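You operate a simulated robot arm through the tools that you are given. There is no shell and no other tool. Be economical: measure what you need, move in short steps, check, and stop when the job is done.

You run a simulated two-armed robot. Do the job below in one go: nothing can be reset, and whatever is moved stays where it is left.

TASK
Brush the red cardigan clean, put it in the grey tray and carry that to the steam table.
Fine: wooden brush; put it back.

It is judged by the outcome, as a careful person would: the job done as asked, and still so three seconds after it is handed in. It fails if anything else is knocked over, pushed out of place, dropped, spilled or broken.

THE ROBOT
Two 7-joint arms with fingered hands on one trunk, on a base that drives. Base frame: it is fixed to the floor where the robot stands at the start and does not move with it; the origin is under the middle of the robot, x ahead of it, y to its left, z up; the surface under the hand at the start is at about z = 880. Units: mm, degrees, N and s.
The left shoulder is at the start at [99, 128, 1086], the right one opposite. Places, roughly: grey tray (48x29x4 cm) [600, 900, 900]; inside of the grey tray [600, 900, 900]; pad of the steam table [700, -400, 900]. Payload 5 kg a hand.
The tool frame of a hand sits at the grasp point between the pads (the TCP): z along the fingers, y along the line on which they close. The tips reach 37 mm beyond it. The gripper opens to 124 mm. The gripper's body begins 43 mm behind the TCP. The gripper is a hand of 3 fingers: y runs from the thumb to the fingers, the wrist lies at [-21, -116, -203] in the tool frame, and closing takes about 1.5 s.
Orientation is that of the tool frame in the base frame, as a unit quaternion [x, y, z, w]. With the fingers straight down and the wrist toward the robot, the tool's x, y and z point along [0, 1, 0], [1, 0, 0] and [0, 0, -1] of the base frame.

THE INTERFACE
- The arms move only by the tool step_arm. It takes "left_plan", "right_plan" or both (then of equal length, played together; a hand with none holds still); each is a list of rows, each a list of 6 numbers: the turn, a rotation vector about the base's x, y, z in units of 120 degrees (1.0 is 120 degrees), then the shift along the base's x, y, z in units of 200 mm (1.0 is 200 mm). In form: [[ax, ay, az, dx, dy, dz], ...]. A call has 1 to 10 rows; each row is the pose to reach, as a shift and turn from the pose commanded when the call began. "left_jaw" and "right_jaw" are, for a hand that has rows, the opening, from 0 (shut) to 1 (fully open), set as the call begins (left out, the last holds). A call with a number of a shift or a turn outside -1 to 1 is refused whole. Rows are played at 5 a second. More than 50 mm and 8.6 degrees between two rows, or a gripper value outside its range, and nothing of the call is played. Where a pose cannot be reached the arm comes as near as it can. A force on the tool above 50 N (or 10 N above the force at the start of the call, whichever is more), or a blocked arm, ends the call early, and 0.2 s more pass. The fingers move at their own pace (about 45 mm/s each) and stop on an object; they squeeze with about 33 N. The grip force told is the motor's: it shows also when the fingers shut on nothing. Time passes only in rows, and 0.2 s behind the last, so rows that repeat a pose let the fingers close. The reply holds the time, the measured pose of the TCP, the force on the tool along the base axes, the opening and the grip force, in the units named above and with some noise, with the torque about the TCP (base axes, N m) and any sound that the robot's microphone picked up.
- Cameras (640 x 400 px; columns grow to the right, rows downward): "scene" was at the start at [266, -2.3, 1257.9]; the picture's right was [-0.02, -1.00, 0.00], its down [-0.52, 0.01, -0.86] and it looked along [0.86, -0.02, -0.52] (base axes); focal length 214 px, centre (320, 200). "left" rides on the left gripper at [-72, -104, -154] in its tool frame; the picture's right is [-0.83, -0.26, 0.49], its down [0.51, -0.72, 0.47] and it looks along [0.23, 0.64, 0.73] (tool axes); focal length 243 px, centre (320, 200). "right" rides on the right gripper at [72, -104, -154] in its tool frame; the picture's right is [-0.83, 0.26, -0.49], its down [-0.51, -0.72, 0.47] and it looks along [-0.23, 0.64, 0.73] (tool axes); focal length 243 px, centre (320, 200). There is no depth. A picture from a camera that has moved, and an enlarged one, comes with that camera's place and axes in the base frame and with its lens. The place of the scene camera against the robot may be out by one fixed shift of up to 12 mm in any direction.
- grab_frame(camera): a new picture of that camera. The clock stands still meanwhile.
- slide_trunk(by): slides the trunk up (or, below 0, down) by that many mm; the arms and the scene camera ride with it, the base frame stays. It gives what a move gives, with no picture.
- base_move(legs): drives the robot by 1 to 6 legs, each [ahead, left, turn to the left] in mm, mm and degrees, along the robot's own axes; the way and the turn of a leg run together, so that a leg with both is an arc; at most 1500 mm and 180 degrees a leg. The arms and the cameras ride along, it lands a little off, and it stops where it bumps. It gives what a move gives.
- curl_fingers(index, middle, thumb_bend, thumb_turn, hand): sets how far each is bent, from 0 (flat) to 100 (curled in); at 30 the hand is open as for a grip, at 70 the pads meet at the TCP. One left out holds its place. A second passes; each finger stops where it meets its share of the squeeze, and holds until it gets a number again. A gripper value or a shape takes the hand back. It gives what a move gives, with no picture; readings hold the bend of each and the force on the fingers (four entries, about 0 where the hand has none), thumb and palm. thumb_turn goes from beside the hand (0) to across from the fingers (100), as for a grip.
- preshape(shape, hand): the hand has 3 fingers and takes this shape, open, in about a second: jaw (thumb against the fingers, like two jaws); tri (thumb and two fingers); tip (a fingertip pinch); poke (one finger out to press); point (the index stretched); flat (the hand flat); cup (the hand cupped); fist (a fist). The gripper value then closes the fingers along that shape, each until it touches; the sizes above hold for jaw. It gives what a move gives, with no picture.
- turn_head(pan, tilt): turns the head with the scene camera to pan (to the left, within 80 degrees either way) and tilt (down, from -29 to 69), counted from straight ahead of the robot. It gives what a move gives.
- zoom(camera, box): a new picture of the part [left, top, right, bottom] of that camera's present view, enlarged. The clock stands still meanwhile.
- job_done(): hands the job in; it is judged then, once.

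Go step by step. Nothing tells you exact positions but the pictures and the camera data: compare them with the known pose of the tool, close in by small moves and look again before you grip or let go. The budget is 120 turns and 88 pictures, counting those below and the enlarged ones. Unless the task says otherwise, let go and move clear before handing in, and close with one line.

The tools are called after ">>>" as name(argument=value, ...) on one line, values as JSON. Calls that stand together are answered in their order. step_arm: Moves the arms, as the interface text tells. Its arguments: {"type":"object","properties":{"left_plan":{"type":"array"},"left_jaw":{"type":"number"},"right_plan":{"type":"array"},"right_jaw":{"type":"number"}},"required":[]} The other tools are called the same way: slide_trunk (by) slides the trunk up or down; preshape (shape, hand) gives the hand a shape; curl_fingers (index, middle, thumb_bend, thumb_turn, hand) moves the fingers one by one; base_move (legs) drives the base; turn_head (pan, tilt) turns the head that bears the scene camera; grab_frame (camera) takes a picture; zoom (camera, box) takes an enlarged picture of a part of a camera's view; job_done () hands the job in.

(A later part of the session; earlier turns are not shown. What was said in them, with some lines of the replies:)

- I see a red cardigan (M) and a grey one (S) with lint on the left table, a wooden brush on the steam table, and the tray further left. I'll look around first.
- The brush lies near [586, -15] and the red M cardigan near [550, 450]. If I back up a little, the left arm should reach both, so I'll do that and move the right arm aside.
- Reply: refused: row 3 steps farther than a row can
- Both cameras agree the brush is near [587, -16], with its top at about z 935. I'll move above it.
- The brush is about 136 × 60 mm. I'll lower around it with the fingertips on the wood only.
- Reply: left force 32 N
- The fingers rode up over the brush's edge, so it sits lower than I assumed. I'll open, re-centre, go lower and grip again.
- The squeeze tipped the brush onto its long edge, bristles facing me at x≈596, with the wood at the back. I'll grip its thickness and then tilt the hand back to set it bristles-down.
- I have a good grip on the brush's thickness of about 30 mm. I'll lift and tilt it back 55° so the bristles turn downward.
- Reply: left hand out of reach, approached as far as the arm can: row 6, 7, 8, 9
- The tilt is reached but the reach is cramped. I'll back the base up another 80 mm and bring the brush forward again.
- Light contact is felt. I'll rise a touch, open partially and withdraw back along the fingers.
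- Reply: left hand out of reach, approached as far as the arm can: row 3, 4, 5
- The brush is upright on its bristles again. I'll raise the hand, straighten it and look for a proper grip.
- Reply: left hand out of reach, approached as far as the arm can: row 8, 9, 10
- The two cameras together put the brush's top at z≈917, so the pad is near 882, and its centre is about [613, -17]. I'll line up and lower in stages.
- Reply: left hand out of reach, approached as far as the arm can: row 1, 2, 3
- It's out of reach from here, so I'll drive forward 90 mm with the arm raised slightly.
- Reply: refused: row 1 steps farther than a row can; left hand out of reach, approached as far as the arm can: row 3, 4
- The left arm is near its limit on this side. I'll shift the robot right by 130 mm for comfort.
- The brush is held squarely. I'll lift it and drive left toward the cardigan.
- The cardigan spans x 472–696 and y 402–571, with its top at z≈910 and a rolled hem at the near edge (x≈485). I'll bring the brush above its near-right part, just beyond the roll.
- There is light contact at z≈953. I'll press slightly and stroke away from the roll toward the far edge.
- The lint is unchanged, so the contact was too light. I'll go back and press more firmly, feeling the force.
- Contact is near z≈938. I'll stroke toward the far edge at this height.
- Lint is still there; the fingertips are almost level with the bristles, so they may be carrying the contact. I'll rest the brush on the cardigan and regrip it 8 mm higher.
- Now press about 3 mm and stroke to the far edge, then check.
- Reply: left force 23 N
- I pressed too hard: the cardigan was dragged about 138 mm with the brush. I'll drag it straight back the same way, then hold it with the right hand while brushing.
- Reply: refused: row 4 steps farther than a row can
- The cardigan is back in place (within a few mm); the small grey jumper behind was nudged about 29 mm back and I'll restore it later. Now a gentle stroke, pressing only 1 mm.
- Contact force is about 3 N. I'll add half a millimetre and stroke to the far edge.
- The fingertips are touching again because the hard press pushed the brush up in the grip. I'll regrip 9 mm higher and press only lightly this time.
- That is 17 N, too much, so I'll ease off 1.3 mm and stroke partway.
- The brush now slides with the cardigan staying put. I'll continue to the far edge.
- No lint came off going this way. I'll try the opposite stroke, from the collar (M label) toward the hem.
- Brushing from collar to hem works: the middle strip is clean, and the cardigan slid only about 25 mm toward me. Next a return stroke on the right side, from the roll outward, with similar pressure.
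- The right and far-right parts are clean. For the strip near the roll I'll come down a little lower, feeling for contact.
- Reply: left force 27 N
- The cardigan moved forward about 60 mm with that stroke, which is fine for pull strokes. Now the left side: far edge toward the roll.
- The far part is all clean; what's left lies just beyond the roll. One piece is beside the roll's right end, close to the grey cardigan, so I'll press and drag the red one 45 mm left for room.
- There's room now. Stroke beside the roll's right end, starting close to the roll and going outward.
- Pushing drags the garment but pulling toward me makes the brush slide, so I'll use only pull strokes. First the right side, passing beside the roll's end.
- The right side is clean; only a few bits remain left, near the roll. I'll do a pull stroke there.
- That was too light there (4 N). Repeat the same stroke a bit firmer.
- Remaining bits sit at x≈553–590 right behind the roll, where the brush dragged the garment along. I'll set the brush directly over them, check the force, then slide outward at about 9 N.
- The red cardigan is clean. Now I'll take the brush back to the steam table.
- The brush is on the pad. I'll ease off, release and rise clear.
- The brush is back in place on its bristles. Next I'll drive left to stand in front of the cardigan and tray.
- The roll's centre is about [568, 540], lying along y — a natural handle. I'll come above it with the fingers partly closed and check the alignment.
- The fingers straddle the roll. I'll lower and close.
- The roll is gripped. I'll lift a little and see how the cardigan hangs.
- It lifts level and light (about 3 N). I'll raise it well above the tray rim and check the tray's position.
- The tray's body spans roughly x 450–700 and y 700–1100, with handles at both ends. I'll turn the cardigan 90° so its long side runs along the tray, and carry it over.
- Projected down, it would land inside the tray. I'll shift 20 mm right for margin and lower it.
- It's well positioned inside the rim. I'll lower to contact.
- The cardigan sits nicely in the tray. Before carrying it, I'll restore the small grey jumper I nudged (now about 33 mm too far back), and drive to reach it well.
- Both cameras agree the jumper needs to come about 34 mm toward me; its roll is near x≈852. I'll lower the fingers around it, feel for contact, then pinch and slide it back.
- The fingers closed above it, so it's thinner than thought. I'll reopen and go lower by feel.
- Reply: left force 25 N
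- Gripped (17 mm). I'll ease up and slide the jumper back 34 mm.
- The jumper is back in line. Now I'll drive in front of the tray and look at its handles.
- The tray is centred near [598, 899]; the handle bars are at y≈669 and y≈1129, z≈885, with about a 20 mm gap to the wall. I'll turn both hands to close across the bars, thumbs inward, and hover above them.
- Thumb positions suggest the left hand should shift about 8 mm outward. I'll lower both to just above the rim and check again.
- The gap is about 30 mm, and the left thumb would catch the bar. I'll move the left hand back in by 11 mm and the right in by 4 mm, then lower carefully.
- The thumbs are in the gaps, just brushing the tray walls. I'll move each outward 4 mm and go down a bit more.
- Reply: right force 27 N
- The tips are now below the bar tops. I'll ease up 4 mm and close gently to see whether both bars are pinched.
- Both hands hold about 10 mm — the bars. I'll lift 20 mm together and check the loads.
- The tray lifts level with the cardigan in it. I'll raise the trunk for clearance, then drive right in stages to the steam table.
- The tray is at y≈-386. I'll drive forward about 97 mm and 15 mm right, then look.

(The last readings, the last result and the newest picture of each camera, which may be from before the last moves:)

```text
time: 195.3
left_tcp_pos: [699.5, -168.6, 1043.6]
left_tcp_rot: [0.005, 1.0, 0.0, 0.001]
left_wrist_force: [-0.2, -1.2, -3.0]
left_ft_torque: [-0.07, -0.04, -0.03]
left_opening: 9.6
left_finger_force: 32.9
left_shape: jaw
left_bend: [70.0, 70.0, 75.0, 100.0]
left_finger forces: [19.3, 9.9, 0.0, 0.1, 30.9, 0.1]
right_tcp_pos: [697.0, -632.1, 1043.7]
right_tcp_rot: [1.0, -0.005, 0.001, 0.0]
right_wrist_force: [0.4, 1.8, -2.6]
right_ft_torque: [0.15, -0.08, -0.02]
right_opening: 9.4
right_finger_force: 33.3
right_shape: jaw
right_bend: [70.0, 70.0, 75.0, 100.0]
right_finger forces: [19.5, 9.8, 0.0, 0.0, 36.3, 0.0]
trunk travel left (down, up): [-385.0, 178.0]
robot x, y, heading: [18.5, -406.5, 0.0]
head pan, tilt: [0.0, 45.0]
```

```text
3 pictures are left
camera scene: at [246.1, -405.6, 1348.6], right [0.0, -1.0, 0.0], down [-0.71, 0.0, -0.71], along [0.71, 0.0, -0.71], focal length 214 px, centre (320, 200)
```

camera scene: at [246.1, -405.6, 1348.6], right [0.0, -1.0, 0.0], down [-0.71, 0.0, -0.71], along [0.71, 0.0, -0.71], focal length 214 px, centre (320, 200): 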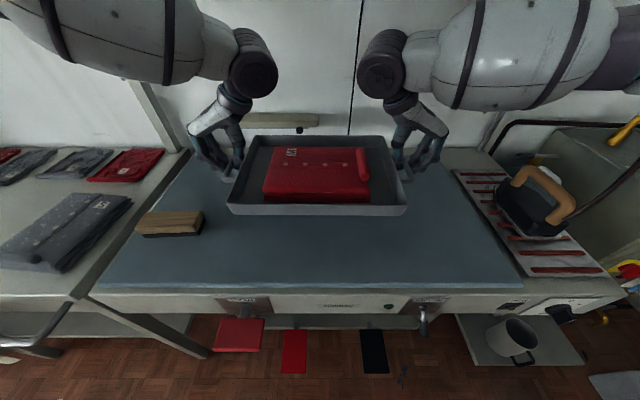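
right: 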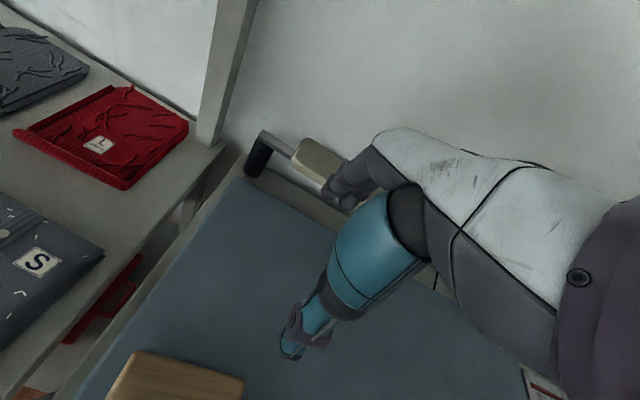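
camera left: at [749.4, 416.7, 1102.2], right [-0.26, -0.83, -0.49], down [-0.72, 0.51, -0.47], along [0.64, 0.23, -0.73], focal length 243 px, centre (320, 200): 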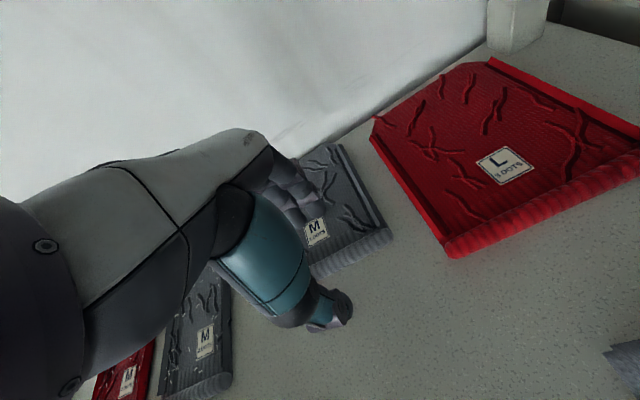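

The tray hangs over the middle of the pad, clear of everything. I'll lower with the trunk, then by feel.

>>> slide_trunk(by=-90)

>>> step_arm(left_plan=[[0, 0, 0, 0, 0, -0.03], [0, 0, 0, 0, 0, -0.06], [0, 0, 0, 0, 0, -0.08]], right_plan=[[0, 0, 0, 0, 0, -0.03], [0, 0, 0, 0, 0, -0.06], [0, 0, 0, 0, 0, -0.08]])

```text
time: 196.6
left_tcp_pos: [702.2, -168.7, 953.4]
left_tcp_rot: [0.005, 1.0, 0.0, 0.0]
left_wrist_force: [-0.6, -2.5, -2.8]
left_ft_torque: [-0.08, -0.03, -0.04]
left_opening: 9.6
left_finger_force: 33.3
left_shape: jaw
left_bend: [70.0, 70.0, 75.0, 100.0]
left_finger forces: [19.0, 9.7, 0.1, 0.0, 31.3, 0.0]
right_tcp_pos: [698.2, -633.5, 951.6]
right_tcp_rot: [1.0, -0.005, -0.001, 0.0]
right_wrist_force: [-0.5, 1.5, -2.2]
right_ft_torque: [0.17, -0.04, 0.02]
right_opening: 8.9
right_finger_force: 33.3
right_shape: jaw
right_bend: [70.0, 70.0, 75.0, 100.0]
right_finger forces: [19.3, 9.7, 0.0, 0.0, 36.1, 0.0]
trunk travel left (down, up): [-295.0, 268.0]
robot x, y, heading: [14.2, -407.2, -0.1]
head pan, tilt: [0.0, 45.0]
```

```text
time: 197.4
left_tcp_pos: [701.7, -169.4, 936.0]
left_tcp_rot: [0.005, 1.0, -0.001, -0.002]
left_wrist_force: [0.7, -0.8, -3.7]
left_ft_torque: [-0.05, -0.06, 0.04]
left_opening: 10.1
left_finger_force: 33.2
left_shape: jaw
left_bend: [70.0, 70.0, 75.0, 100.0]
left_finger forces: [19.1, 9.9, 0.1, 0.0, 31.0, 0.0]
right_tcp_pos: [698.3, -631.6, 934.3]
right_tcp_rot: [1.0, -0.005, -0.001, -0.001]
right_wrist_force: [-0.2, 1.2, -3.1]
right_ft_torque: [0.14, -0.01, -0.01]
right_opening: 8.9
right_finger_force: 32.7
right_shape: jaw
right_bend: [70.0, 70.0, 75.0, 100.0]
right_finger forces: [19.4, 9.8, 0.0, 0.0, 36.3, 0.0]
trunk travel left (down, up): [-295.0, 268.0]
robot x, y, heading: [19.3, -410.0, -0.0]
head pan, tilt: [0.0, 45.0]
```

>>> step_arm(left_plan=[[0, 0, 0, 0, 0, -0.02], [0, 0, 0, 0, 0, -0.035], [0, 0, 0, 0, 0, -0.05]], right_plan=[[0, 0, 0, 0, 0, -0.02], [0, 0, 0, 0, 0, -0.035], [0, 0, 0, 0, 0, -0.05]])

```text
time: 198.2
left_tcp_pos: [700.4, -168.7, 931.7]
left_tcp_rot: [0.005, 1.0, 0.0, 0.003]
left_wrist_force: [7.5, 2.2, 26.2]
left_ft_torque: [-0.99, -0.12, 0.09]
left_opening: 10.0
left_finger_force: 32.9
left_shape: jaw
left_bend: [70.0, 70.0, 76.0, 100.0]
left_finger forces: [19.2, 10.6, 0.1, 0.0, 57.6, 0.0]
right_tcp_pos: [697.3, -633.0, 931.3]
right_tcp_rot: [1.0, -0.005, 0.004, 0.0]
right_wrist_force: [9.7, -1.6, 32.9]
right_ft_torque: [1.37, -0.23, -0.04]
right_opening: 9.2
right_finger_force: 33.0
right_shape: jaw
right_bend: [70.0, 70.0, 76.0, 100.0]
right_finger forces: [18.6, 10.1, 0.0, 0.0, 71.7, 0.0]
trunk travel left (down, up): [-295.0, 268.0]
robot x, y, heading: [20.1, -408.0, -0.0]
head pan, tilt: [0.0, 45.0]
```

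The tray is on the pad. I'll ease off the pressure, open slightly and lift both hands straight up.

>>> step_arm(left_plan=[[0, 0, 0, 0, 0, 0.015], [0, 0, 0, 0, 0, 0.022], [0, 0, 0, 0, 0, 0.022]], right_plan=[[0, 0, 0, 0, 0, 0.015], [0, 0, 0, 0, 0, 0.022], [0, 0, 0, 0, 0, 0.022]])

>>> step_arm(left_plan=[[0, 0, 0, 0, 0, 0], [0, 0, 0, 0, 0, 0], [0, 0, 0, 0, 0, 0], [0, 0, 0, 0, 0, 0], [0, 0, 0, 0, 0, 0.02], [0, 0, 0, 0, 0, 0.05]], right_plan=[[0, 0, 0, 0, 0, 0], [0, 0, 0, 0, 0, 0], [0, 0, 0, 0, 0, 0], [0, 0, 0, 0, 0, 0], [0, 0, 0, 0, 0, 0.02], [0, 0, 0, 0, 0, 0.05]], left_jaw=0.24, right_jaw=0.24)

```text
time: 199.0
left_tcp_pos: [701.5, -168.7, 931.6]
left_tcp_rot: [0.005, 1.0, 0.0, 0.001]
left_wrist_force: [9.3, -1.1, 15.6]
left_ft_torque: [-0.65, -0.21, 0.09]
left_opening: 9.9
left_finger_force: 33.0
left_shape: jaw
left_bend: [70.0, 70.0, 75.0, 100.0]
left_finger forces: [18.7, 10.3, 0.1, 0.0, 49.4, 0.0]
right_tcp_pos: [696.5, -633.4, 931.3]
right_tcp_rot: [1.0, -0.005, 0.001, 0.0]
right_wrist_force: [9.1, 0.6, 23.0]
right_ft_torque: [1.09, -0.25, -0.06]
right_opening: 8.9
right_finger_force: 33.2
right_shape: jaw
right_bend: [70.0, 70.0, 76.0, 100.0]
right_finger forces: [18.2, 9.8, 0.1, 0.0, 63.4, 0.0]
trunk travel left (down, up): [-295.0, 268.0]
robot x, y, heading: [17.2, -403.8, 0.1]
head pan, tilt: [0.0, 45.0]
```

```text
time: 200.4
left_tcp_pos: [699.6, -167.9, 940.9]
left_tcp_rot: [0.005, 1.0, 0.0, 0.0]
left_wrist_force: [-0.3, -0.7, 0.7]
left_ft_torque: [0.02, 0.0, -0.02]
left_opening: 29.3
left_finger_force: 0.1
left_shape: jaw
left_bend: [73.0, 57.0, 74.0, 100.0]
left_finger forces: [0.1, 0.0, 0.0, 0.0, 0.0, 0.0]
right_tcp_pos: [696.8, -631.7, 940.0]
right_tcp_rot: [1.0, -0.004, 0.0, 0.0]
right_wrist_force: [-0.3, 0.3, 0.3]
right_ft_torque: [0.02, 0.02, 0.01]
right_opening: 29.5
right_finger_force: 0.0
right_shape: jaw
right_bend: [73.0, 57.0, 74.0, 100.0]
right_finger forces: [0.0, 0.0, 0.0, 0.0, 0.0, 0.1]
trunk travel left (down, up): [-295.0, 268.0]
robot x, y, heading: [19.7, -405.7, -0.0]
head pan, tilt: [0.0, 45.0]
```

Both hands are free with no forces. I'll rise clear and check the result.

>>> step_arm(left_plan=[[0, 0, 0, 0, 0, 0.12], [0, 0, 0, 0, 0, 0.3], [0, 0, 0, 0, 0, 0.5], [0, 0, 0, 0, 0.05, 0.7], [0, 0, 0, 0, 0.1, 0.85]], right_plan=[[0, 0, 0, 0, 0, 0.12], [0, 0, 0, 0, 0, 0.3], [0, 0, 0, 0, 0, 0.5], [0, 0, 0, 0, -0.05, 0.7], [0, 0, 0, 0, -0.1, 0.85]])

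>>> base_move(legs=[[-100, 0, 0]])

>>> grab_frame(camera="scene")

```text
time: 201.6
left_tcp_pos: [699.4, -148.8, 1111.9]
left_tcp_rot: [0.005, 1.0, -0.001, 0.0]
left_wrist_force: [-0.5, -0.5, 0.3]
left_ft_torque: [0.01, -0.04, 0.01]
left_opening: 29.7
left_finger_force: 0.3
left_shape: jaw
left_bend: [73.0, 57.0, 74.0, 100.0]
left_finger forces: [0.0, 0.0, 0.0, 0.1, 0.0, 0.0]
right_tcp_pos: [694.9, -651.2, 1112.5]
right_tcp_rot: [1.0, -0.006, 0.0, 0.0]
right_wrist_force: [0.3, -0.9, 0.0]
right_ft_torque: [0.02, -0.04, 0.0]
right_opening: 29.7
right_finger_force: 0.1
right_shape: jaw
right_bend: [73.0, 57.0, 74.0, 100.0]
right_finger forces: [0.1, 0.1, 0.0, 0.0, 0.1, 0.0]
trunk travel left (down, up): [-295.0, 268.0]
robot x, y, heading: [11.5, -406.5, -0.3]
head pan, tilt: [0.0, 45.0]
```

```text
time: 202.7
left_tcp_pos: [602.8, -147.9, 1111.3]
left_tcp_rot: [0.005, 1.0, 0.0, -0.001]
left_wrist_force: [0.2, 0.6, 0.5]
left_ft_torque: [-0.03, 0.02, 0.01]
left_opening: 29.6
left_finger_force: 0.1
left_shape: jaw
left_bend: [73.0, 57.0, 74.0, 100.0]
left_finger forces: [0.0, 0.0, 0.1, 0.0, 0.0, 0.0]
right_tcp_pos: [598.9, -651.4, 1109.3]
right_tcp_rot: [1.0, -0.006, 0.0, -0.001]
right_wrist_force: [0.2, 0.4, 0.5]
right_ft_torque: [0.02, 0.03, -0.05]
right_opening: 29.4
right_finger_force: 0.1
right_shape: jaw
right_bend: [73.0, 57.0, 74.0, 100.0]
right_finger forces: [0.0, 0.0, 0.0, 0.1, 0.1, 0.1]
trunk travel left (down, up): [-295.0, 268.0]
robot x, y, heading: [-83.0, -403.0, -0.1]
head pan, tilt: [0.0, 45.0]
```

```text
2 pictures are left
camera scene: at [171.3, -405.9, 1257.1], right [0.0, -1.0, 0.0], down [-0.71, 0.0, -0.71], along [0.71, 0.0, -0.71], focal length 214 px, centre (320, 200)
```

scene: 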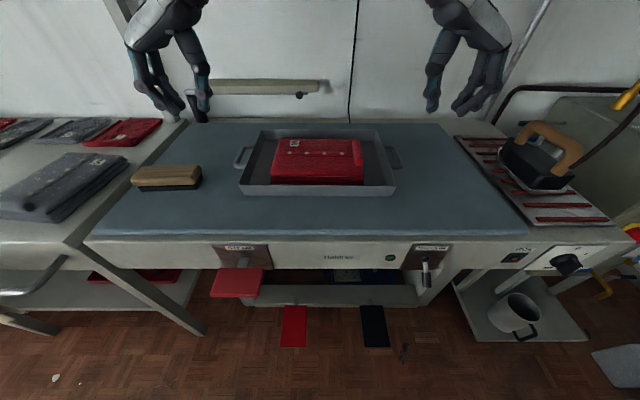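

The tray rests on the pad with the cardigan inside, the brush is in place and nothing else is disturbed. One last close look at the cardigan.

>>> zoom(camera="scene", box=[225, 120, 410, 205])

```text
3.46 times, centred on (318, 162) of scene
camera zoom: at [171.3, -405.9, 1257.1], right [0.0, -1.0, 0.0], down [-0.71, 0.0, -0.71], along [0.71, 0.0, -0.71], focal length 742 px, centre (329, 330)
```

zoom: 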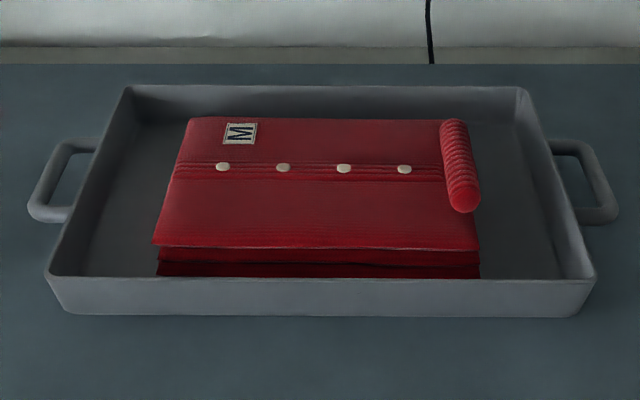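

The cardigan is lint-free and flat in the tray, and both hands are clear, so I'm handing the job in.

>>> job_done()

```text
The job is handed in.
```

The red cardigan is brushed clean and lies in the grey tray on the steam table's pad. The wooden brush is back on its bristles within about a centimetre of where it was. While brushing, I nudged a small grey jumper behind the cardigan about 3 cm and slid it back to within about 5 mm. The brush also tipped onto its side once on the pad, and I set it upright again.
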